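You operate a simulated robot arm through the tools that you are given. There is no shell and no other tool.

You run a simulated two-armed robot. Do the job below in one go: nothing can be reset, and whatever is moved stays where it is left.

Task
The three stoppers are in the wrong bottles. Put each in the bottle of its colour.
Fine: the empty bottle can hold one meanwhile; leave the bottles where they stand.

Only the result counts: the job must be done as asked and must still hold three seconds after the hand-in. Knocking over, shifting, dropping, spilling or breaking anything else fails it. Lids that push on must go on centred and level and be pressed home; caps that screw on are set level and turned clockwise until they are tight.

Robot
Two 6-joint arms with two-finger parallel grippers on one trunk that stands fixed in place. Base frame: the origin is at the foot of the trunk, x ahead of it, y to its left, z up; the work surface is at about z = 800. Readings come in mm, rad, newtons and seconds.
The left shoulder is at [280, 185, 1105], the right one opposite. With the tool pointing down near the work surface each hand reaches from about 540 to 920 mm from the base axis, measured 20 degrees to its own side. Payload 1.57 kg a hand.
The TCP of each hand is the grasp point between the finger pads, 30 mm short of the fingertips. In the tool frame z runs along the fingers and y along their closing line. The gripper opens to 80 mm. The fingers are 17 mm wide and 12 mm thick; the gripper's body (40 by 82 mm) begins 80 mm behind the TCP.
Orientation is that of the tool frame in the base frame, as [roll, pitch, yaw] about the fixed x, y, z axes, in that order (R = Rz(yaw) Ry(pitch) Rx(roll)). With the fingers straight down and closing along the base's y, the tool's x points along the base's -x, its y along +y and its z along -z.

Tools
- The arms move only by the tool move_arm. It takes "left_deltas", "right_deltas" or both (then of equal length, played together; a hand with none holds still); each is a list of rows, each an object of numbers (a shift or turn left out is 0, a gripper value left out holds the last): "wx", "wy", "wz": the turn, a rotation vector about the base's x, y, z in rad; "x", "y", "z": the shift along the base's x, y, z in mm; "gripper": the gripper command, from -1 (fully open) to 1 (shut), values between in proportion. In form: [{"wx": .., "wy": .., "wz": .., "x": .., "y": .., "z": .., "gripper": ..}, ...]. A call has 1 to 20 rows; each row shifts and turns the commanded pose from where the row before left it. Each row takes 0.2 s and may step no farther than 50 mm and 0.15 rad from the row before; otherwise, or with a gripper value out of range, the whole call is refused. A pose out of reach is approached as far as the arm can. The call stops where the force on the tool passes 40 N (or 10 N more than at its start, if that is more) or the arm is blocked; 0.2 s more then pass. Each finger travels about 153 mm/s and halts on what it meets, pressing with about 37 N; the grip force reading is that of the motor and also rises with nothing between the fingers. The clock runs only during rows and for 0.2 s after the last one: add rows that do not move to give the fingers time. It gives the time, the measured TCP pose, the force on the tool (base axes), the opening and the grip force at its end, in the units of the frame above (readings bear some noise), with the torque about the TCP (base axes, N m) and any sound that the robot's microphone picked up, and new pictures: "show" is both (left out), scene, wrist or none (wrist: the cameras of the hands that moved).
- Cameras (640 x 400 px; columns grow to the right, rows downward): "scene" is now at [239.2, 16.9, 1549]; the picture's right is [0.19, -0.98, 0.00], its down [-0.69, -0.14, -0.71] and it looks along [0.70, 0.14, -0.70] (base axes); focal length 356 px, centre (320, 200). "left" rides on the left gripper at [72, 7, -122] in its tool frame; the picture's right is [-0.09, 1.00, 0.00], its down [-0.84, -0.08, -0.54] and it looks along [-0.54, -0.05, 0.84] (tool axes); focal length 238 px, centre (320, 200). "right" rides on the right gripper at [72, -7, -122] in its tool frame; the picture's right is [0.09, 1.00, 0.00], its down [-0.84, 0.08, -0.54] and it looks along [-0.54, 0.05, 0.84] (tool axes); focal length 238 px, centre (320, 200). There is no depth. A picture from a camera that has moved, and an enlarged one, comes with that camera's place and axes in the base frame and with its lens.
- lift_body(by): slides the trunk up (or, below 0, down) by that many mm; the arms and the scene camera ride with it, the base frame stays. It gives what a move gives, with no picture.
- aim_head(pan, tilt): turns the head with the scene camera to pan (to the left, within 1.501 rad either way) and tilt (down, from -0.506 to 1.204), counted from straight ahead of the robot. It gives what a move gives, and a new picture of the scene camera.
- inspect(camera, box): a new picture of the part [left, top, right, bottom] of that camera's present view, enlarged. It takes no simulated time.
- job_done(): hands the job in; it is judged then, once.

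Nothing tells you positions but the pictures and the camera data. Unless the task says otherwise, let go and move clear before handing in.

The tools are called after "Request:" by a JSON object that holds its "api" and its "payload". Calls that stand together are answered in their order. move_arm: Moves the arms, as the interface text tells. Its arguments: {"type":"object","properties":{"left_deltas":{"type":"array"},"right_deltas":{"type":"array"},"show":{"type":"string","enum":["both","scene","wrist","none"]}},"required":[]} The other tools are called the same way: lift_body (by) slides the trunk up or down; aim_head (pan, tilt) turns the head that bears the scene camera; inspect (camera, box) takes an enlarged picture of a part of a camera's view; job_done () hands the job in.

At the start:

```text
clock: 0.0
left_position: [512.1, 329.9, 1266.2]
left_orientation: [-3.141, 0.0, -3.142]
left_wrist_force: [-0.4, -0.5, -0.9]
left_ft_torque: [-0.02, 0.05, 0.01]
left_grip_width: 79.9
left_gripper_force: 0.0
right_position: [574.9, -198.8, 1185.5]
right_orientation: [-3.141, 0.001, -3.141]
right_wrist_force: [-0.4, -0.6, 0.1]
right_ft_torque: [-0.05, 0.0, -0.01]
right_grip_width: 80.0
right_gripper_force: 0.0
trunk travel left (down, up): [-800.0, 190.0]
head pan, tilt: [0.195, 0.78]
```

scene: 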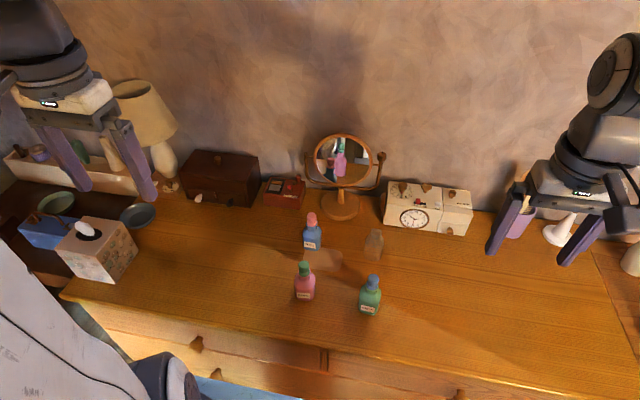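
right: 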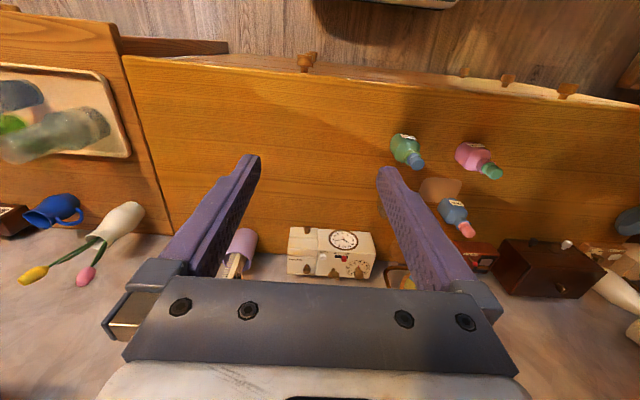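
left: 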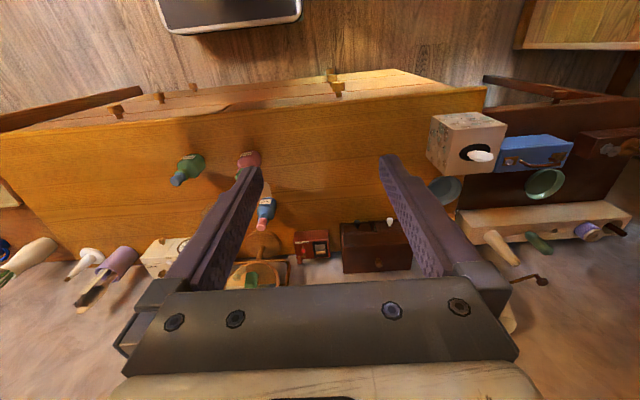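

I see a blue bottle with a pink stopper, a pink bottle with a green stopper, a green bottle with a blue stopper, and a clear empty bottle near the mirror. I'll look closer before moving.

Request:
{"api": "inspect", "payload": {"camera": "scene", "box": [270, 190, 430, 330]}}

Request:
{"api": "inspect", "payload": {"camera": "right", "box": [370, 110, 530, 250]}}

Request:
{"api": "inspect", "payload": {"camera": "left", "box": [150, 120, 310, 260]}}

```text
2.86 times, centred on (350, 260) of scene
camera zoom: at [239.2, 16.9, 1549.0], right [0.19, -0.98, 0.0], down [-0.69, -0.14, -0.71], along [0.7, 0.14, -0.7], focal length 1016 px, centre (234, 29)
```

zoom: 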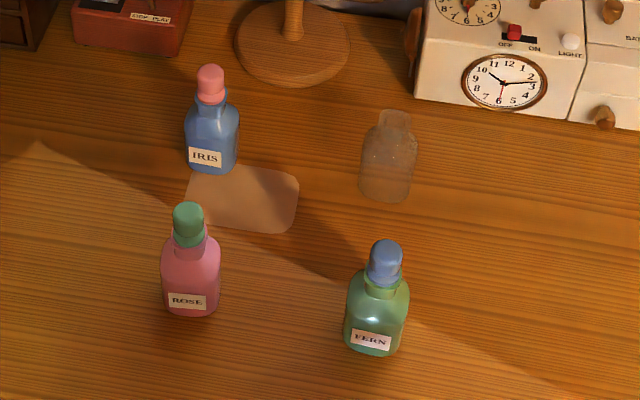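

```text
2.86 times, centred on (450, 180) of right
camera zoom: at [503.1, -205.9, 1307.0], right [-0.09, 1.0, 0.0], down [0.84, 0.08, 0.54], along [0.54, 0.05, -0.84], focal length 681 px, centre (-51, 257)
```

zoom: 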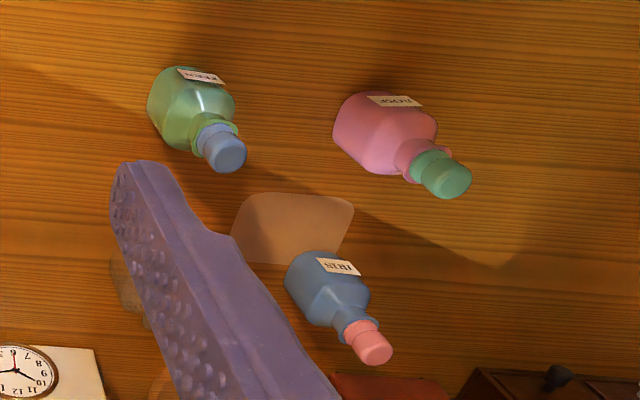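

```text
2.86 times, centred on (230, 190) of left
camera zoom: at [439.5, 338.1, 1386.8], right [0.09, 1.0, 0.0], down [0.84, -0.08, 0.54], along [0.54, -0.05, -0.84], focal length 681 px, centre (577, 229)
```

zoom: 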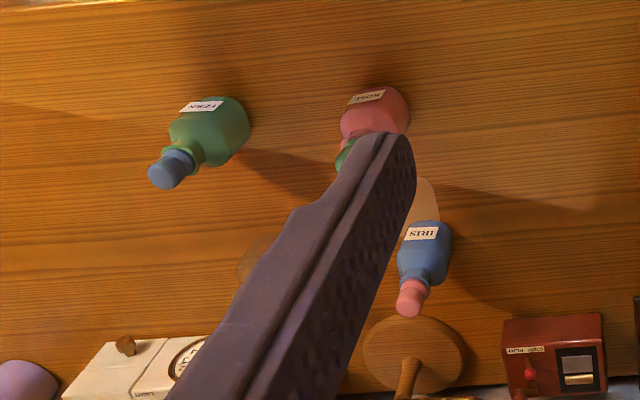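

The stopper tops seem to be at about z=905: IRIS (blue bottle) near (822,153), ROSE near (676,139), FERN near (672,-12) and the empty bottle near (822,-8). I'll bring the left hand over ROSE for a closer look and slide the right hand further aside.

Request:
{"api": "move_arm", "payload": {"left_deltas": [{"x": 18.3, "y": -27.3, "z": -30.9}, {"x": 18.3, "y": -27.3, "z": -30.9}, {"x": 18.3, "y": -27.3, "z": -30.9}, {"x": 18.3, "y": -27.3, "z": -30.9}, {"x": 18.3, "y": -27.3, "z": -30.9}, {"x": 18.3, "y": -27.3, "z": -30.9}, {"x": 18.3, "y": -27.3, "z": -30.9}], "right_deltas": [{"y": -15}, {"y": -15}, {"y": -15}, {"y": -15}, {"y": -15}, {"y": -15}, {"y": -15}]}}

```text
clock: 1.6
left_position: [639.8, 139.1, 1047.3]
left_orientation: [-3.141, 0.0, 3.141]
left_wrist_force: [0.1, -0.3, -0.5]
left_ft_torque: [-0.02, 0.01, -0.03]
left_grip_width: 80.1
left_gripper_force: 0.1
right_position: [575.1, -303.5, 1186.0]
right_orientation: [3.141, -0.001, -3.141]
right_wrist_force: [0.0, -0.2, -0.7]
right_ft_torque: [-0.01, -0.04, 0.0]
right_grip_width: 79.8
right_gripper_force: 0.1
trunk travel left (down, up): [-800.0, 190.0]
head pan, tilt: [0.195, 0.78]
camera scene: at [239.0, 17.0, 1549.0], right [0.19, -0.98, 0.0], down [-0.69, -0.14, -0.71], along [0.7, 0.14, -0.7], focal length 356 px, centre (320, 200)
camera right: at [502.3, -310.4, 1307.3], right [-0.09, 1.0, 0.0], down [0.84, 0.08, 0.54], along [0.54, 0.05, -0.84], focal length 238 px, centre (320, 200)
camera left: at [567.2, 146.9, 1168.6], right [0.09, 1.0, 0.0], down [0.84, -0.08, 0.54], along [0.54, -0.05, -0.84], focal length 238 px, centre (320, 200)
```

scene: 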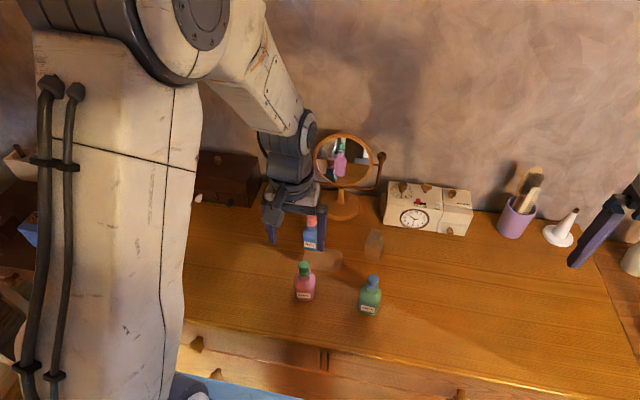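
right: 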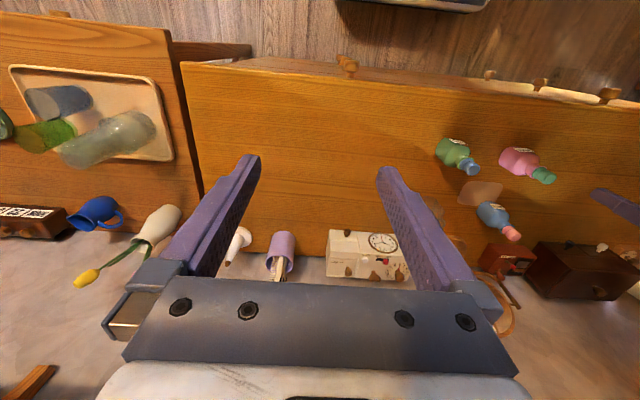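
left: 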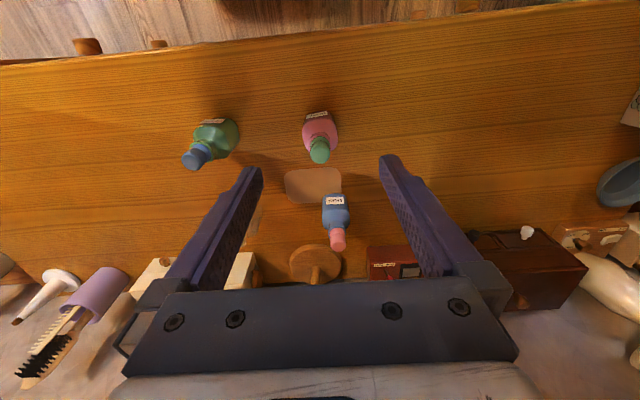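

The left hand now sees all three coloured bottles. I'll zoom in to measure the stoppers.

Request:
{"api": "inspect", "payload": {"camera": "left", "box": [270, 90, 370, 160]}}

Request:
{"api": "inspect", "payload": {"camera": "left", "box": [270, 180, 390, 260]}}

Request:
{"api": "inspect", "payload": {"camera": "left", "box": [170, 100, 290, 180]}}

Request:
{"api": "inspect", "payload": {"camera": "scene", "box": [280, 200, 400, 320]}}

Request:
{"api": "inspect", "payload": {"camera": "right", "box": [420, 120, 560, 250]}}

```text
5.71 times, centred on (320, 125) of left
camera zoom: at [567.2, 146.9, 1168.6], right [0.09, 1.0, 0.0], down [0.84, -0.08, 0.54], along [0.54, -0.05, -0.84], focal length 1362 px, centre (320, 629)
```

zoom: 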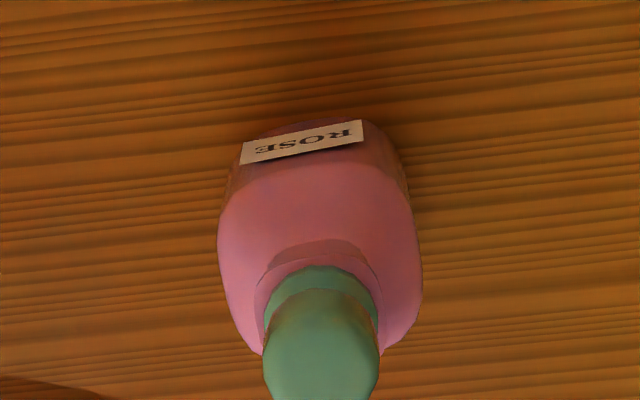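

```text
5.00 times, centred on (330, 220) of left
camera zoom: at [567.2, 146.9, 1168.6], right [0.09, 1.0, 0.0], down [0.84, -0.08, 0.54], along [0.54, -0.05, -0.84], focal length 1192 px, centre (270, 100)
```

zoom: 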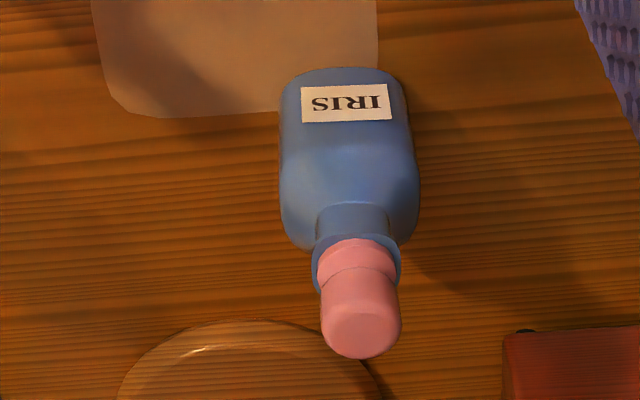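

```text
5.00 times, centred on (230, 140) of left
camera zoom: at [567.2, 146.9, 1168.6], right [0.09, 1.0, 0.0], down [0.84, -0.08, 0.54], along [0.54, -0.05, -0.84], focal length 1192 px, centre (770, 500)
```

zoom: 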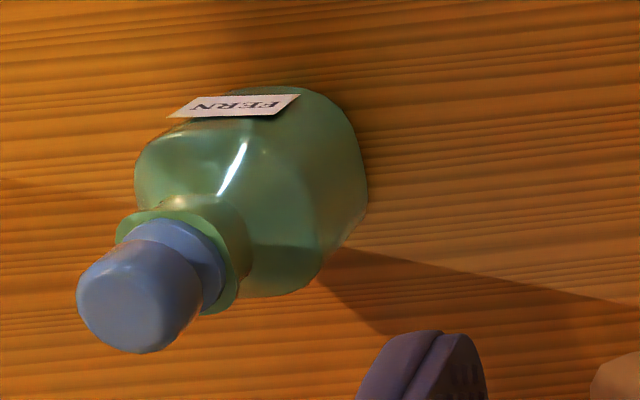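

```text
3.33 times, centred on (340, 260) of scene
camera zoom: at [239.0, 17.0, 1549.0], right [0.19, -0.98, 0.0], down [-0.69, -0.14, -0.71], along [0.7, 0.14, -0.7], focal length 1186 px, centre (253, 0)
```

zoom: 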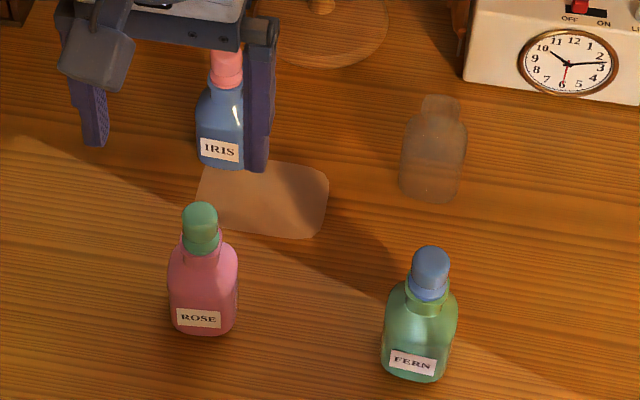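

```text
3.08 times, centred on (490, 185) of right
camera zoom: at [502.3, -310.4, 1307.3], right [-0.09, 1.0, 0.0], down [0.84, 0.08, 0.54], along [0.54, 0.05, -0.84], focal length 733 px, centre (-203, 246)
```

zoom: 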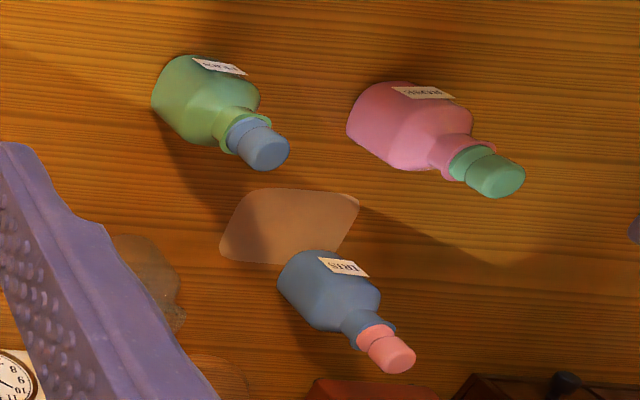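

Triangulation puts the stopper tops near IRIS (824,152,905), ROSE (675,138,905) and FERN (670,-14,905). I'll clear the left arm and use the right hand on the green stopper in ROSE, so it can hold that one while the left hand does the other two.

Request:
{"api": "move_arm", "payload": {"left_deltas": [{"x": -16.7, "y": 33.5, "z": 25.5}, {"x": -16.7, "y": 33.5, "z": 25.5}, {"x": -16.7, "y": 33.5, "z": 25.5}, {"x": -16.7, "y": 33.5, "z": 25.5}, {"x": -16.7, "y": 33.5, "z": 25.5}, {"x": -16.7, "y": 33.5, "z": 25.5}], "show": "none"}}

Request:
{"api": "move_arm", "payload": {"right_deltas": [{"x": 9.1, "y": 40.1, "z": -16.9}, {"x": 9.1, "y": 40.1, "z": -16.9}, {"x": 9.1, "y": 40.1, "z": -16.9}, {"x": 9.1, "y": 40.1, "z": -16.9}, {"x": 9.1, "y": 40.1, "z": -16.9}, {"x": 9.1, "y": 40.1, "z": -16.9}, {"x": 9.1, "y": 40.1, "z": -16.9}, {"x": 9.1, "y": 40.1, "z": -16.9}, {"x": 9.1, "y": 40.1, "z": -16.9}, {"x": 9.1, "y": 40.1, "z": -16.9}, {"x": 9.1, "y": 40.1, "z": -16.9}, {}]}}

```text
clock: 3.0
left_position: [540.0, 341.8, 1204.8]
left_orientation: [-3.141, 0.0, -3.141]
left_wrist_force: [0.1, -0.1, -0.5]
left_ft_torque: [-0.02, -0.01, 0.04]
left_grip_width: 80.0
left_gripper_force: 0.0
right_position: [575.5, -303.6, 1185.8]
right_orientation: [3.141, -0.001, -3.142]
right_wrist_force: [-0.3, 0.3, 0.7]
right_ft_torque: [0.01, 0.04, -0.02]
right_grip_width: 79.9
right_gripper_force: 0.0
trunk travel left (down, up): [-800.0, 190.0]
head pan, tilt: [0.195, 0.78]
```

```text
clock: 5.6
left_position: [540.1, 341.6, 1204.4]
left_orientation: [-3.141, 0.001, -3.14]
left_wrist_force: [0.2, -0.7, 0.7]
left_ft_torque: [0.01, 0.02, 0.01]
left_grip_width: 79.9
left_gripper_force: 0.0
right_position: [672.3, 138.5, 999.9]
right_orientation: [-3.14, 0.001, -3.14]
right_wrist_force: [0.3, 0.0, -0.1]
right_ft_torque: [-0.01, 0.0, -0.01]
right_grip_width: 79.9
right_gripper_force: 0.0
trunk travel left (down, up): [-800.0, 190.0]
head pan, tilt: [0.195, 0.78]
camera scene: at [239.3, 17.2, 1549.0], right [0.19, -0.98, 0.0], down [-0.69, -0.14, -0.71], along [0.7, 0.14, -0.7], focal length 356 px, centre (320, 200)
camera right: at [599.1, 131.0, 1120.9], right [-0.09, 1.0, 0.0], down [0.84, 0.08, 0.54], along [0.54, 0.05, -0.84], focal length 238 px, centre (320, 200)
```

scene: 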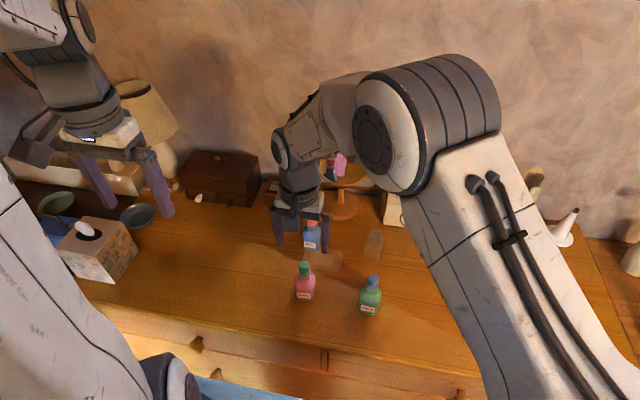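
right: 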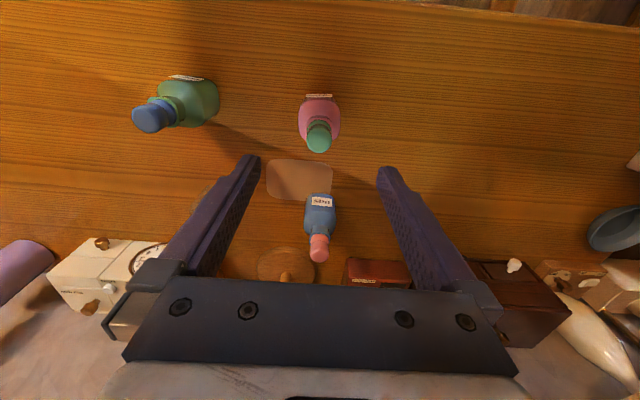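

The right hand is above ROSE. I'll zoom in to refine the position.

Request:
{"api": "inspect", "payload": {"camera": "right", "box": [280, 85, 360, 165]}}

Request:
{"api": "inspect", "payload": {"camera": "scene", "box": [260, 200, 350, 310]}}

```text
5.00 times, centred on (320, 125) of right
camera zoom: at [599.1, 131.0, 1120.9], right [-0.09, 1.0, 0.0], down [0.84, 0.08, 0.54], along [0.54, 0.05, -0.84], focal length 1192 px, centre (320, 575)
```

zoom: 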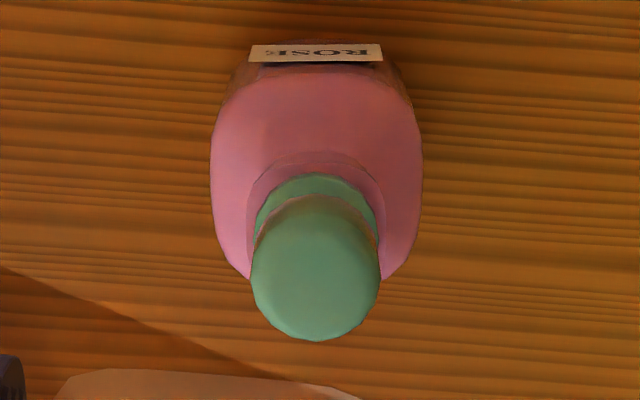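

```text
3.64 times, centred on (305, 255) of scene
camera zoom: at [239.3, 17.2, 1549.0], right [0.19, -0.98, 0.0], down [-0.69, -0.14, -0.71], along [0.7, 0.14, -0.7], focal length 1294 px, centre (374, 0)
```

zoom: 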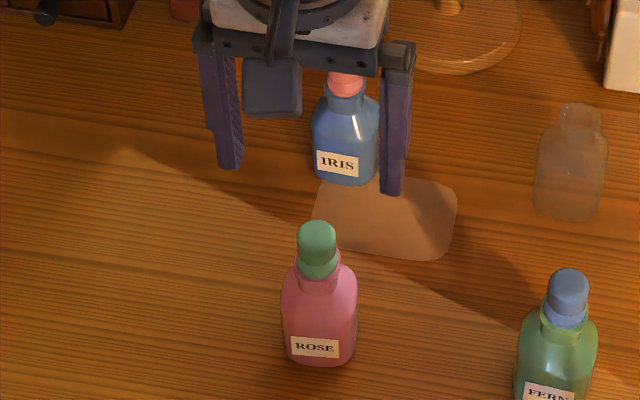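

The green stopper is about 1 mm off the hand's axis. I'll go lower and refine again.

Request:
{"api": "move_arm", "payload": {"right_deltas": [{"x": 0.5, "y": -1.2, "z": -22}, {"z": -22}, {}], "show": "none"}}

Request:
{"api": "inspect", "payload": {"camera": "right", "box": [270, 90, 370, 190]}}

Request:
{"api": "inspect", "payload": {"camera": "scene", "box": [260, 200, 350, 310]}}

```text
clock: 6.4
left_position: [539.8, 342.1, 1203.2]
left_orientation: [3.141, 0.0, -3.14]
left_wrist_force: [0.2, -0.8, -0.4]
left_ft_torque: [-0.01, 0.0, -0.02]
left_grip_width: 79.9
left_gripper_force: 0.0
right_position: [675.7, 136.4, 956.7]
right_orientation: [3.141, 0.0, -3.141]
right_wrist_force: [0.6, -0.1, -0.5]
right_ft_torque: [0.01, 0.02, -0.02]
right_grip_width: 80.2
right_gripper_force: 0.0
trunk travel left (down, up): [-800.0, 190.0]
head pan, tilt: [0.195, 0.78]
```

```text
4.00 times, centred on (320, 140) of right
camera zoom: at [602.6, 129.2, 1077.7], right [-0.09, 1.0, 0.0], down [0.84, 0.08, 0.54], along [0.54, 0.05, -0.84], focal length 953 px, centre (320, 440)
```

zoom: 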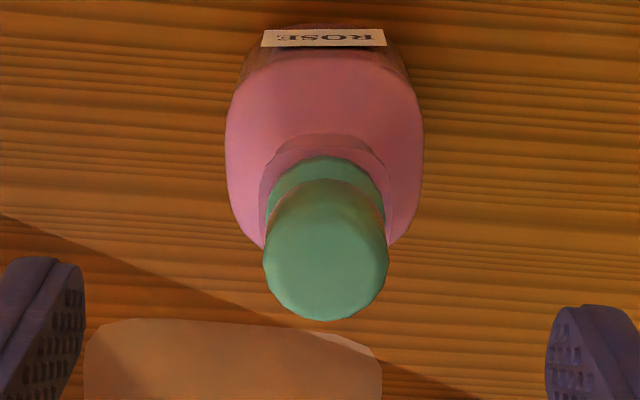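

```text
3.64 times, centred on (305, 255) of scene
camera zoom: at [239.3, 17.0, 1549.0], right [0.19, -0.98, 0.0], down [-0.69, -0.14, -0.71], along [0.7, 0.14, -0.7], focal length 1294 px, centre (374, 0)
```

zoom: 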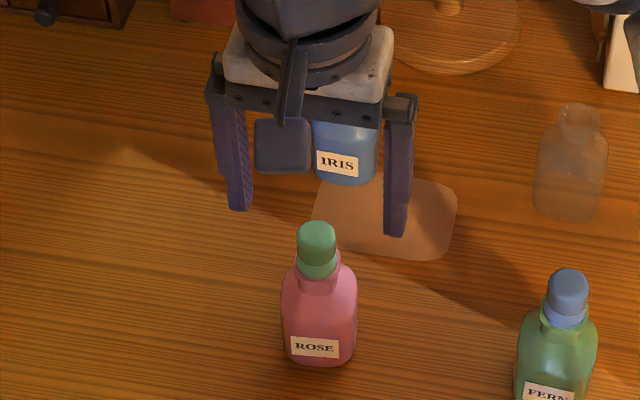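

The aligned position for ROSE's stopper is about (671.5,136.7), top z≈908. I'll check its side profile to choose the grip height.

Request:
{"api": "inspect", "payload": {"camera": "scene", "box": [290, 255, 322, 275]}}

Request:
{"api": "inspect", "payload": {"camera": "scene", "box": [354, 268, 386, 288]}}

Request:
{"api": "inspect", "payload": {"camera": "right", "box": [296, 126, 344, 174]}}

```text
16.00 times, centred on (306, 265) of scene
camera zoom: at [239.3, 17.0, 1549.0], right [0.19, -0.98, 0.0], down [-0.69, -0.14, -0.71], along [0.7, 0.14, -0.7], focal length 5692 px, centre (544, -840)
```

zoom: 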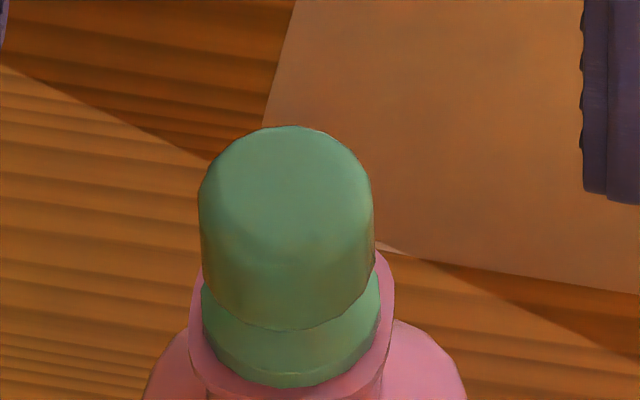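

```text
16.00 times, centred on (370, 278) of scene
camera zoom: at [239.3, 17.0, 1549.0], right [0.19, -0.98, 0.0], down [-0.69, -0.14, -0.71], along [0.7, 0.14, -0.7], focal length 5692 px, centre (-480, -1048)
```

zoom: 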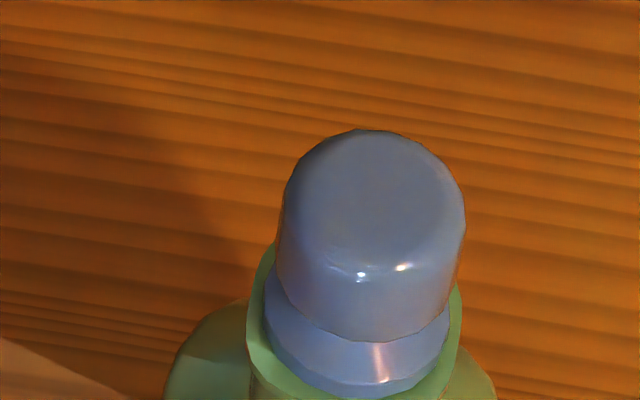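

```text
8.33 times, centred on (320, 150) of right
camera zoom: at [602.6, 129.2, 1077.7], right [-0.09, 1.0, 0.0], down [0.84, 0.08, 0.54], along [0.54, 0.05, -0.84], focal length 1986 px, centre (320, 617)
```

zoom: 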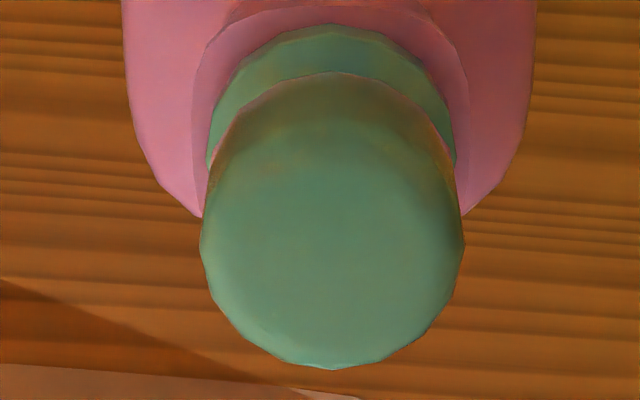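

The stopper heads run from about z=895 to 911 and are 24 mm across, with a flared band below down to the bottle lip at 883. I'll bring the fingertips to about z=896 around the head and check before closing.

Request:
{"api": "move_arm", "payload": {"right_deltas": [{"x": -3.6, "y": 0.3}, {"z": -10}, {"z": -10}, {"z": -10.7}, {}, {}], "show": "none"}}

Request:
{"api": "inspect", "payload": {"camera": "right", "box": [240, 100, 400, 220]}}

Request:
{"api": "inspect", "payload": {"camera": "scene", "box": [270, 230, 350, 290]}}

```text
clock: 7.8
left_position: [540.5, 342.0, 1203.2]
left_orientation: [-3.141, 0.0, 3.141]
left_wrist_force: [-0.7, -1.0, -0.5]
left_ft_torque: [-0.01, 0.05, -0.01]
left_grip_width: 80.2
left_gripper_force: 0.1
right_position: [671.3, 134.8, 925.1]
right_orientation: [-3.141, -0.001, 3.14]
right_wrist_force: [0.6, 1.3, -0.3]
right_ft_torque: [0.0, -0.03, -0.02]
right_grip_width: 79.9
right_gripper_force: 0.0
trunk travel left (down, up): [-800.0, 190.0]
head pan, tilt: [0.195, 0.78]
```

```text
3.33 times, centred on (320, 160) of right
camera zoom: at [599.4, 128.1, 1045.5], right [-0.09, 1.0, 0.0], down [0.84, 0.08, 0.54], along [0.54, 0.05, -0.84], focal length 794 px, centre (320, 333)
```

zoom: 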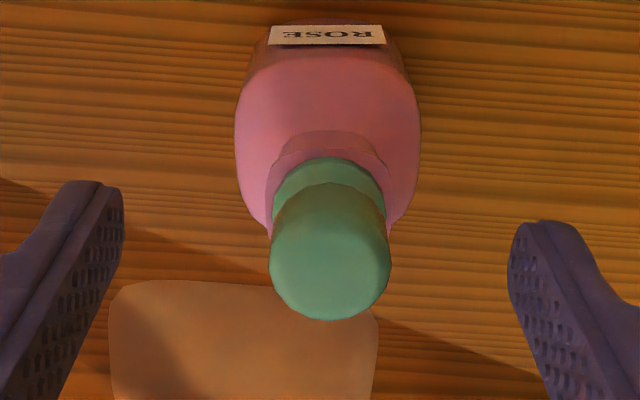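

```text
6.67 times, centred on (310, 260) of scene
camera zoom: at [239.2, 16.9, 1549.0], right [0.19, -0.98, 0.0], down [-0.69, -0.14, -0.71], along [0.7, 0.14, -0.7], focal length 2372 px, centre (387, -200)
```

zoom: 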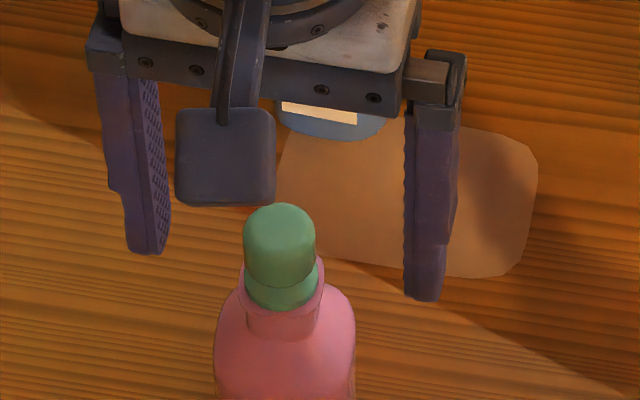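

The stopper sits about 1.5 mm to the +y side of the hand's centre. I'll correct that and recheck.

Request:
{"api": "move_arm", "payload": {"right_deltas": [{"x": -1.2, "y": 1.6, "z": 1}, {}, {}], "show": "none"}}

Request:
{"api": "inspect", "payload": {"camera": "right", "box": [240, 100, 400, 220]}}

Request:
{"api": "inspect", "payload": {"camera": "scene", "box": [270, 230, 350, 290]}}

```text
clock: 8.6
left_position: [540.4, 341.3, 1203.0]
left_orientation: [-3.141, -0.001, -3.14]
left_wrist_force: [-0.7, -1.0, -0.2]
left_ft_torque: [-0.02, 0.02, 0.0]
left_grip_width: 79.9
left_gripper_force: 0.0
right_position: [670.8, 136.1, 927.2]
right_orientation: [-3.141, 0.0, -3.141]
right_wrist_force: [-0.1, -0.6, 0.5]
right_ft_torque: [0.04, 0.02, 0.0]
right_grip_width: 80.1
right_gripper_force: 0.1
trunk travel left (down, up): [-800.0, 190.0]
head pan, tilt: [0.195, 0.78]
```

```text
3.33 times, centred on (320, 160) of right
camera zoom: at [598.1, 129.9, 1047.0], right [-0.09, 1.0, 0.0], down [0.84, 0.08, 0.54], along [0.54, 0.05, -0.84], focal length 794 px, centre (320, 333)
```

zoom: 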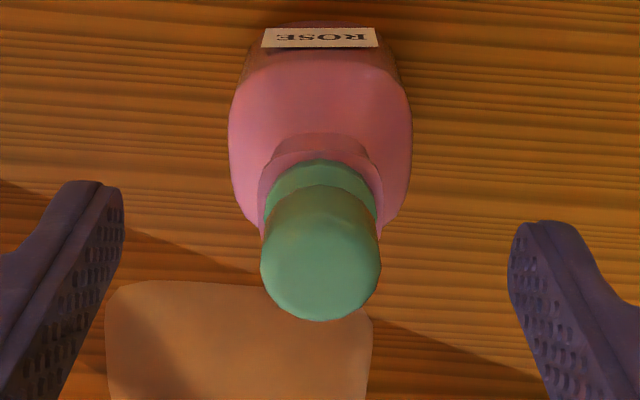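

```text
6.67 times, centred on (310, 260) of scene
camera zoom: at [239.2, 16.9, 1549.0], right [0.19, -0.98, 0.0], down [-0.69, -0.14, -0.71], along [0.7, 0.14, -0.7], focal length 2372 px, centre (387, -200)
```

zoom: 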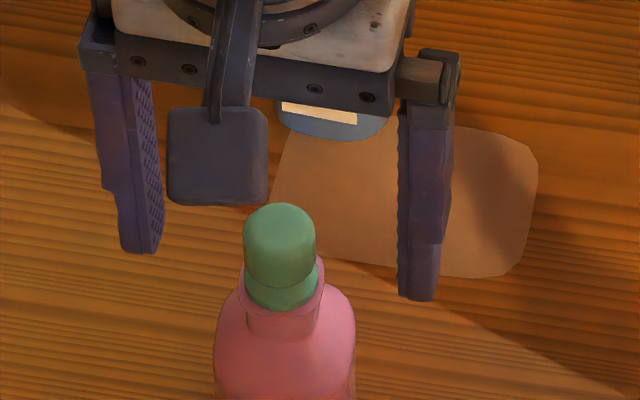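

The hand is centred on the green stopper. I'll close to about 29 mm first to check the gaps.

Request:
{"api": "move_arm", "payload": {"right_deltas": [{"gripper": 0.28}, {}, {}], "show": "none"}}

Request:
{"api": "inspect", "payload": {"camera": "right", "box": [270, 110, 370, 190]}}

Request:
{"api": "inspect", "payload": {"camera": "scene", "box": [280, 240, 340, 285]}}

```text
clock: 9.4
left_position: [540.3, 341.7, 1204.5]
left_orientation: [3.14, 0.0, -3.141]
left_wrist_force: [-0.2, -0.5, 0.0]
left_ft_torque: [0.0, 0.0, -0.01]
left_grip_width: 80.1
left_gripper_force: 0.1
right_position: [669.1, 137.2, 925.3]
right_orientation: [-3.141, 0.0, -3.14]
right_wrist_force: [0.1, 0.3, -1.0]
right_ft_torque: [-0.02, -0.01, -0.01]
right_grip_width: 28.6
right_gripper_force: 0.0
trunk travel left (down, up): [-800.0, 190.0]
head pan, tilt: [0.195, 0.78]
```

```text
5.00 times, centred on (320, 150) of right
camera zoom: at [598.1, 129.8, 1047.0], right [-0.09, 1.0, 0.0], down [0.84, 0.08, 0.54], along [0.54, 0.05, -0.84], focal length 1192 px, centre (320, 450)
```

zoom: 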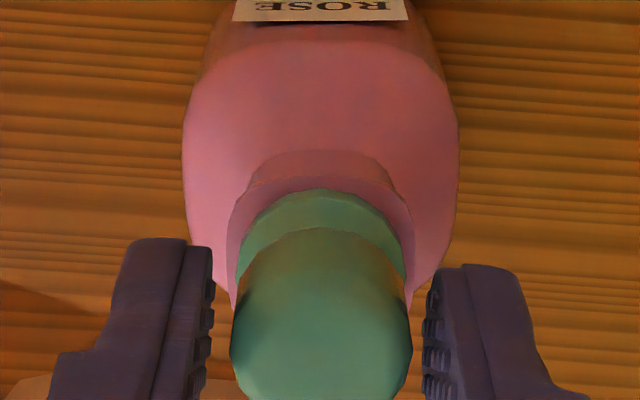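

```text
8.89 times, centred on (310, 262) of scene
camera zoom: at [239.2, 16.9, 1549.0], right [0.19, -0.98, 0.0], down [-0.69, -0.14, -0.71], along [0.7, 0.14, -0.7], focal length 3162 px, centre (409, -356)
```

zoom: 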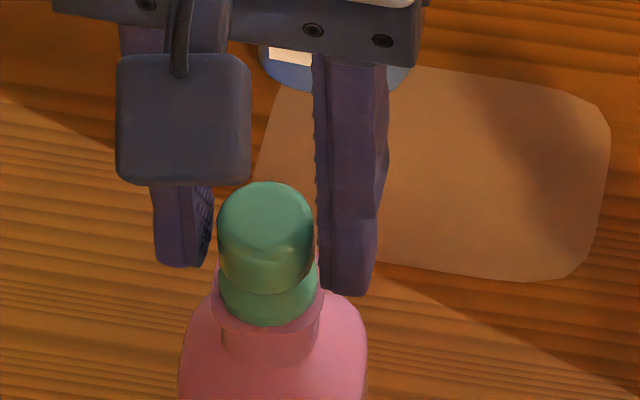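

Gaps are nearly equal on both sides and the height looks right. Closing on the green stopper now.

Request:
{"api": "move_arm", "payload": {"right_deltas": [{"gripper": 1}, {}, {}, {}], "show": "none"}}

Request:
{"api": "inspect", "payload": {"camera": "right", "box": [270, 110, 370, 190]}}

Request:
{"api": "inspect", "payload": {"camera": "scene", "box": [280, 240, 340, 285]}}

```text
clock: 10.4
left_position: [539.7, 341.2, 1204.0]
left_orientation: [-3.14, 0.0, 3.141]
left_wrist_force: [-0.5, 0.6, 0.3]
left_ft_torque: [0.02, -0.04, -0.02]
left_grip_width: 80.0
left_gripper_force: 0.1
right_position: [670.1, 137.7, 925.5]
right_orientation: [3.139, -0.002, 3.14]
right_wrist_force: [0.0, -0.5, -0.1]
right_ft_torque: [-0.01, -0.03, -0.01]
right_grip_width: 21.8
right_gripper_force: 34.3
trunk travel left (down, up): [-800.0, 190.0]
head pan, tilt: [0.195, 0.78]
```

```text
5.00 times, centred on (320, 150) of right
camera zoom: at [598.1, 129.8, 1047.0], right [-0.09, 1.0, 0.0], down [0.84, 0.08, 0.54], along [0.54, 0.05, -0.84], focal length 1192 px, centre (320, 450)
```

zoom: 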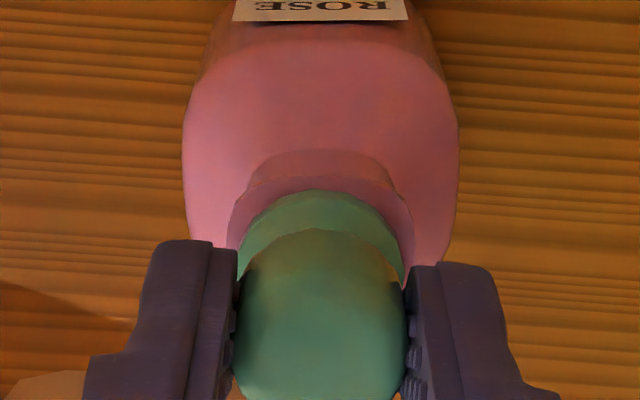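

```text
8.89 times, centred on (310, 262) of scene
camera zoom: at [239.2, 16.9, 1549.0], right [0.19, -0.98, 0.0], down [-0.69, -0.14, -0.71], along [0.7, 0.14, -0.7], focal length 3162 px, centre (409, -356)
```

zoom: 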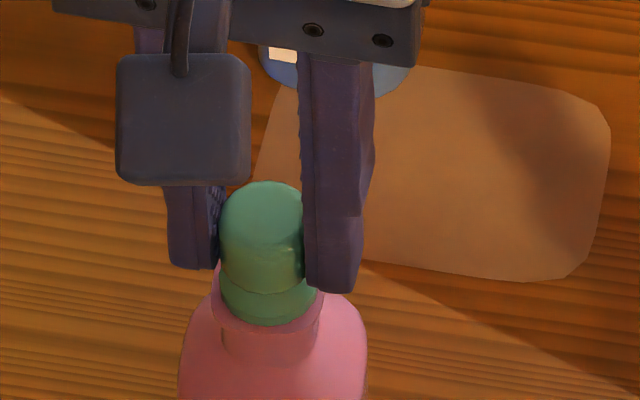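

Gripped at 21.8 mm and the bottle hasn't moved. I'll pull up a little and watch the force and the bottle.

Request:
{"api": "move_arm", "payload": {"right_deltas": [{"z": 1}, {"z": 1}, {"z": 1}, {}], "show": "none"}}

Request:
{"api": "inspect", "payload": {"camera": "scene", "box": [280, 240, 340, 285]}}

Request:
{"api": "inspect", "payload": {"camera": "right", "box": [270, 110, 370, 190]}}

```text
clock: 11.4
left_position: [539.8, 342.6, 1203.2]
left_orientation: [3.142, 0.001, 3.141]
left_wrist_force: [-0.6, -0.4, -0.3]
left_ft_torque: [-0.02, 0.0, 0.0]
left_grip_width: 80.0
left_gripper_force: 0.0
right_position: [670.8, 137.0, 930.0]
right_orientation: [3.141, -0.001, 3.14]
right_wrist_force: [0.1, 0.0, -1.2]
right_ft_torque: [0.0, -0.01, 0.06]
right_grip_width: 22.0
right_gripper_force: 35.4
trunk travel left (down, up): [-800.0, 190.0]
head pan, tilt: [0.195, 0.78]
```

```text
8.89 times, centred on (310, 262) of scene
camera zoom: at [239.2, 16.9, 1549.0], right [0.19, -0.98, 0.0], down [-0.69, -0.14, -0.71], along [0.7, 0.14, -0.7], focal length 3162 px, centre (409, -356)
```

zoom: 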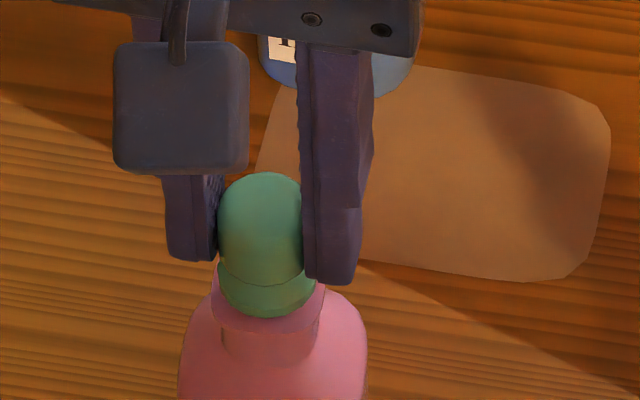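

```text
5.00 times, centred on (320, 150) of right
camera zoom: at [598.1, 130.0, 1050.6], right [-0.09, 1.0, 0.0], down [0.84, 0.08, 0.54], along [0.54, 0.05, -0.84], focal length 1192 px, centre (320, 450)
```

zoom: 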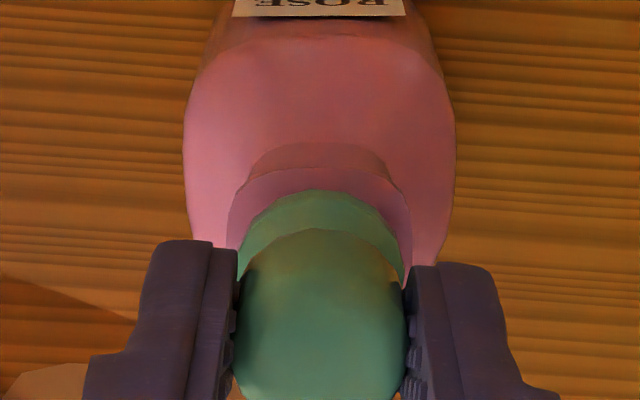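

The stopper comes free with no real force and the bottle stays put. Lifting it out further.

Request:
{"api": "move_arm", "payload": {"right_deltas": [{"z": 3}, {"z": 3}, {"z": 4}, {"z": 5}, {"z": 5}, {"z": 5}, {"z": 5}, {"z": 10}, {}], "show": "none"}}

Request:
{"api": "inspect", "payload": {"camera": "scene", "box": [270, 220, 350, 280]}}

Request:
{"api": "inspect", "payload": {"camera": "right", "box": [270, 90, 370, 190]}}

```text
clock: 13.4
left_position: [540.5, 341.4, 1203.4]
left_orientation: [3.141, 0.001, 3.14]
left_wrist_force: [1.0, 0.2, 0.1]
left_ft_torque: [-0.01, 0.0, 0.04]
left_grip_width: 80.0
left_gripper_force: 0.0
right_position: [671.4, 137.3, 969.6]
right_orientation: [3.141, -0.001, -3.141]
right_wrist_force: [-0.6, -0.9, -0.3]
right_ft_torque: [0.0, -0.03, -0.01]
right_grip_width: 21.7
right_gripper_force: 35.1
trunk travel left (down, up): [-800.0, 190.0]
head pan, tilt: [0.195, 0.78]
```

```text
6.67 times, centred on (310, 250) of scene
camera zoom: at [239.1, 16.9, 1549.0], right [0.19, -0.98, 0.0], down [-0.69, -0.14, -0.71], along [0.7, 0.14, -0.7], focal length 2372 px, centre (387, -133)
```

zoom: 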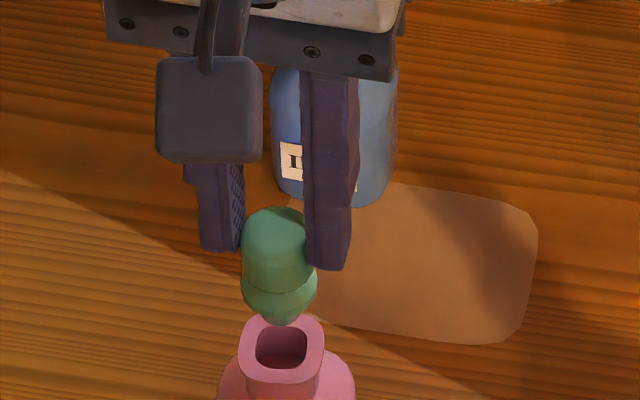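

```text
4.00 times, centred on (320, 140) of right
camera zoom: at [598.9, 129.8, 1091.1], right [-0.09, 1.0, 0.0], down [0.84, 0.08, 0.54], along [0.54, 0.05, -0.84], focal length 953 px, centre (320, 440)
```

zoom: 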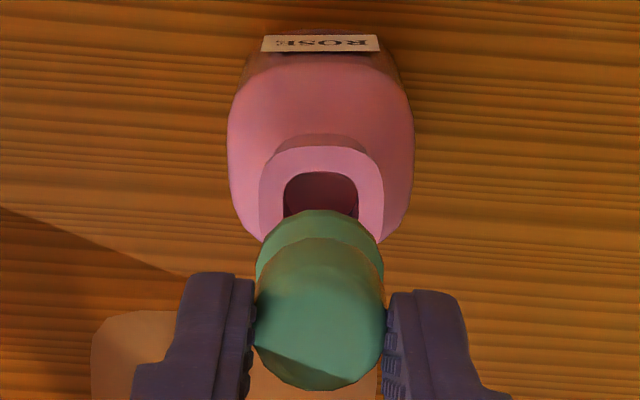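

The green stopper is out and ROSE's mouth is clear. I'll take it away to the right and send the left hand to hover over IRIS.

Request:
{"api": "move_arm", "payload": {"right_deltas": [{"z": 45}, {"z": 45}, {"z": 45}, {"z": 45}, {"x": -7, "y": -43.7}, {"x": -7, "y": -43.7}, {"x": -7, "y": -43.7}, {"x": -7, "y": -43.7}, {"x": -7, "y": -43.7}, {"x": -7, "y": -43.7}, {"x": -7, "y": -43.7}, {"x": -7, "y": -43.7}, {"x": -7, "y": -43.7}, {"x": -7, "y": -43.7}], "show": "none"}}

Request:
{"api": "move_arm", "payload": {"left_deltas": [{"x": 31.6, "y": -21, "z": -22.6}, {"x": 31.6, "y": -21, "z": -22.6}, {"x": 31.6, "y": -21, "z": -22.6}, {"x": 31.6, "y": -21, "z": -22.6}, {"x": 31.6, "y": -21, "z": -22.6}, {"x": 31.6, "y": -21, "z": -22.6}, {"x": 31.6, "y": -21, "z": -22.6}, {"x": 31.6, "y": -21, "z": -22.6}, {"x": 31.6, "y": -21, "z": -22.6}, {}, {}]}}

Request:
{"api": "inspect", "payload": {"camera": "left", "box": [280, 85, 360, 165]}}

Request:
{"api": "inspect", "payload": {"camera": "scene", "box": [290, 200, 350, 260]}}

```text
clock: 16.4
left_position: [540.5, 340.8, 1204.4]
left_orientation: [-3.141, 0.002, -3.141]
left_wrist_force: [0.2, 0.0, -0.1]
left_ft_torque: [-0.03, -0.01, -0.04]
left_grip_width: 80.2
left_gripper_force: 0.0
right_position: [600.4, -301.4, 1149.6]
right_orientation: [-3.141, 0.0, -3.141]
right_wrist_force: [0.0, 0.4, 0.0]
right_ft_torque: [-0.01, 0.01, 0.02]
right_grip_width: 21.6
right_gripper_force: 34.7
trunk travel left (down, up): [-800.0, 190.0]
head pan, tilt: [0.195, 0.78]
```

```text
clock: 18.8
left_position: [823.0, 147.8, 1001.6]
left_orientation: [3.141, 0.001, 3.141]
left_wrist_force: [-0.3, -0.5, 0.2]
left_ft_torque: [0.01, 0.01, -0.02]
left_grip_width: 80.0
left_gripper_force: 0.0
right_position: [600.6, -301.8, 1149.3]
right_orientation: [3.141, 0.0, 3.141]
right_wrist_force: [-0.2, -0.5, 0.2]
right_ft_torque: [0.05, -0.01, 0.01]
right_grip_width: 21.9
right_gripper_force: 34.7
trunk travel left (down, up): [-800.0, 190.0]
head pan, tilt: [0.195, 0.78]
camera scene: at [239.1, 16.8, 1549.0], right [0.19, -0.98, 0.0], down [-0.69, -0.14, -0.71], along [0.7, 0.14, -0.7], focal length 356 px, centre (320, 200)
camera left: at [751.3, 155.5, 1122.3], right [0.09, 1.0, 0.0], down [0.84, -0.08, 0.54], along [0.54, -0.05, -0.84], focal length 238 px, centre (320, 200)
```

scene: 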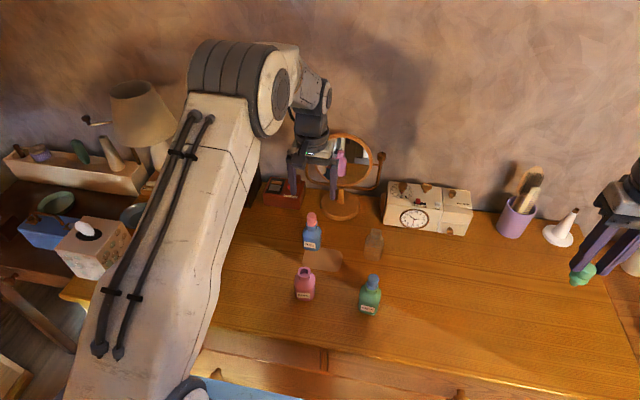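
left: 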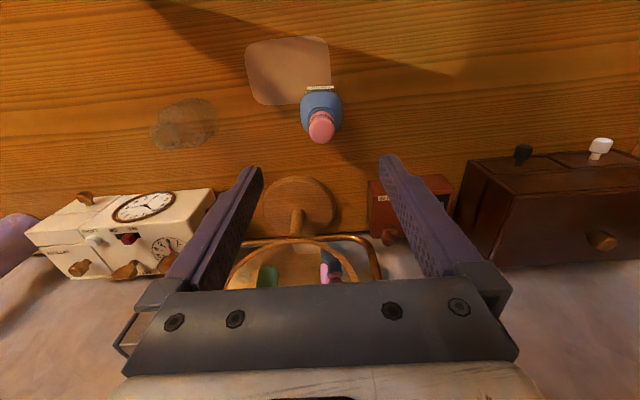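

```text
5.00 times, centred on (320, 125) of left
camera zoom: at [751.3, 155.5, 1122.3], right [0.09, 1.0, 0.0], down [0.84, -0.08, 0.54], along [0.54, -0.05, -0.84], focal length 1192 px, centre (320, 575)
```

zoom: 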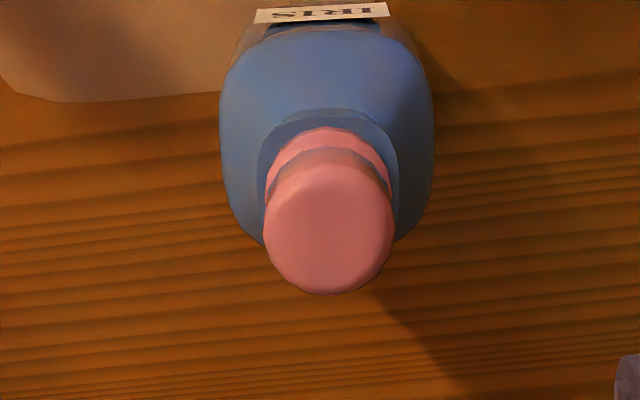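

```text
6.67 times, centred on (320, 230) of scene
camera zoom: at [239.1, 16.8, 1549.0], right [0.19, -0.98, 0.0], down [-0.69, -0.14, -0.71], along [0.7, 0.14, -0.7], focal length 2372 px, centre (320, 0)
```

zoom: 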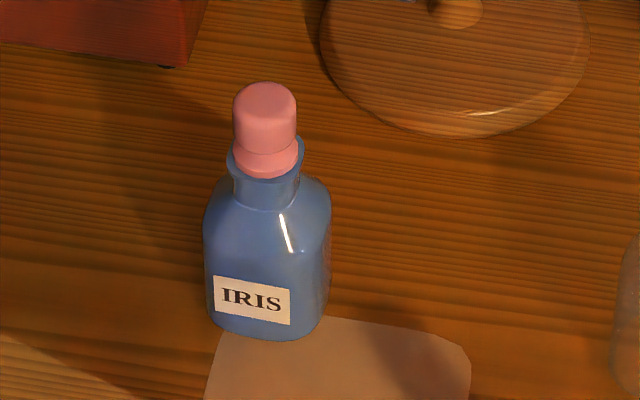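

The pink stopper in IRIS is at about (815.5,151). I'll move over it and lower for a refined look.

Request:
{"api": "move_arm", "payload": {"left_deltas": [{"x": -8.4, "y": 0.3, "z": -15}, {"z": -15}, {"z": -14}, {}, {}, {}], "show": "none"}}

Request:
{"api": "inspect", "payload": {"camera": "left", "box": [240, 80, 400, 200]}}

Request:
{"api": "inspect", "payload": {"camera": "scene", "box": [290, 190, 350, 250]}}

```text
clock: 20.2
left_position: [814.5, 151.1, 954.6]
left_orientation: [-3.141, -0.001, 3.141]
left_wrist_force: [0.0, -0.2, -1.1]
left_ft_torque: [0.03, 0.02, -0.01]
left_grip_width: 79.9
left_gripper_force: 0.0
right_position: [601.1, -303.1, 1148.6]
right_orientation: [-3.14, 0.0, 3.141]
right_wrist_force: [0.1, 0.0, 0.0]
right_ft_torque: [0.0, 0.02, 0.01]
right_grip_width: 21.9
right_gripper_force: 34.4
trunk travel left (down, up): [-800.0, 190.0]
head pan, tilt: [0.195, 0.78]
```

```text
3.33 times, centred on (320, 140) of left
camera zoom: at [742.2, 158.0, 1075.8], right [0.09, 1.0, 0.0], down [0.84, -0.08, 0.54], along [0.54, -0.05, -0.84], focal length 794 px, centre (320, 400)
```

zoom: 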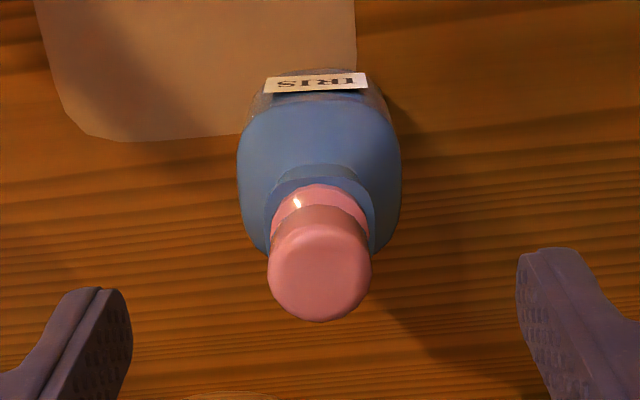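

```text
6.67 times, centred on (320, 220) of scene
camera zoom: at [239.2, 16.8, 1549.0], right [0.19, -0.98, 0.0], down [-0.69, -0.14, -0.71], along [0.7, 0.14, -0.7], focal length 2372 px, centre (320, 67)
```

zoom: 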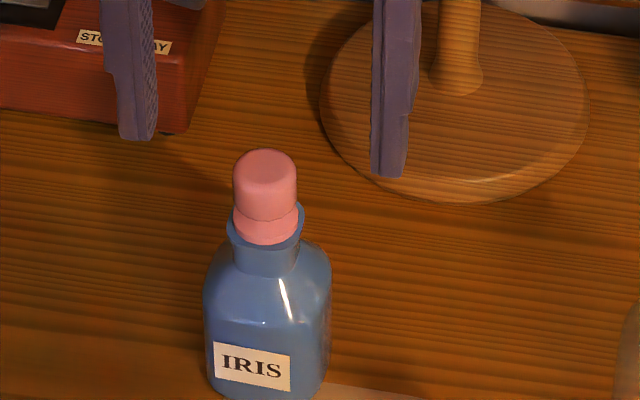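

The left hand is well centred on the pink stopper. I'll descend to grip height and pre-close to check gaps.

Request:
{"api": "move_arm", "payload": {"left_deltas": [{"z": -10}, {"z": -10}, {"z": -9.5}, {}, {"gripper": 0.28}, {}, {}], "show": "none"}}

Request:
{"api": "inspect", "payload": {"camera": "left", "box": [270, 110, 370, 190]}}

Request:
{"api": "inspect", "payload": {"camera": "scene", "box": [280, 195, 340, 240]}}

```text
clock: 21.8
left_position: [814.6, 149.2, 926.9]
left_orientation: [3.141, -0.001, 3.14]
left_wrist_force: [-0.4, -0.4, 0.1]
left_ft_torque: [0.0, 0.03, -0.01]
left_grip_width: 28.8
left_gripper_force: 0.0
right_position: [601.5, -301.2, 1148.7]
right_orientation: [-3.141, 0.001, -3.14]
right_wrist_force: [-0.2, 0.2, -0.6]
right_ft_torque: [0.0, 0.01, -0.04]
right_grip_width: 21.7
right_gripper_force: 34.6
trunk travel left (down, up): [-800.0, 190.0]
head pan, tilt: [0.195, 0.78]
```

```text
5.00 times, centred on (320, 150) of left
camera zoom: at [742.7, 158.1, 1047.0], right [0.09, 1.0, 0.0], down [0.84, -0.08, 0.54], along [0.54, -0.05, -0.84], focal length 1192 px, centre (320, 450)
```

zoom: 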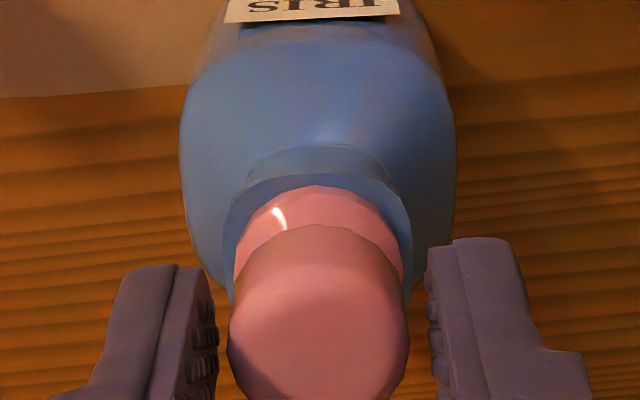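

```text
8.89 times, centred on (310, 218) of scene
camera zoom: at [239.2, 16.8, 1549.0], right [0.19, -0.98, 0.0], down [-0.69, -0.14, -0.71], along [0.7, 0.14, -0.7], focal length 3162 px, centre (409, 44)
```

zoom: 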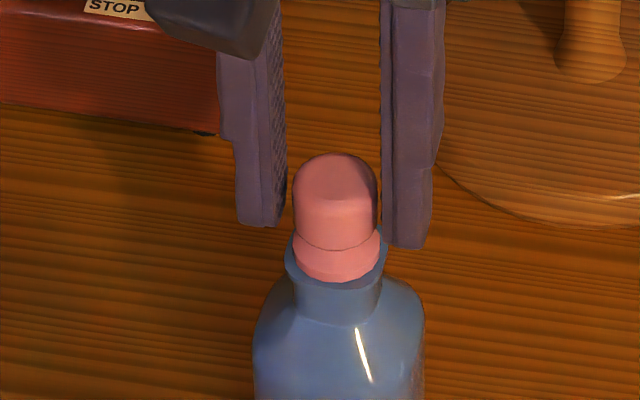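

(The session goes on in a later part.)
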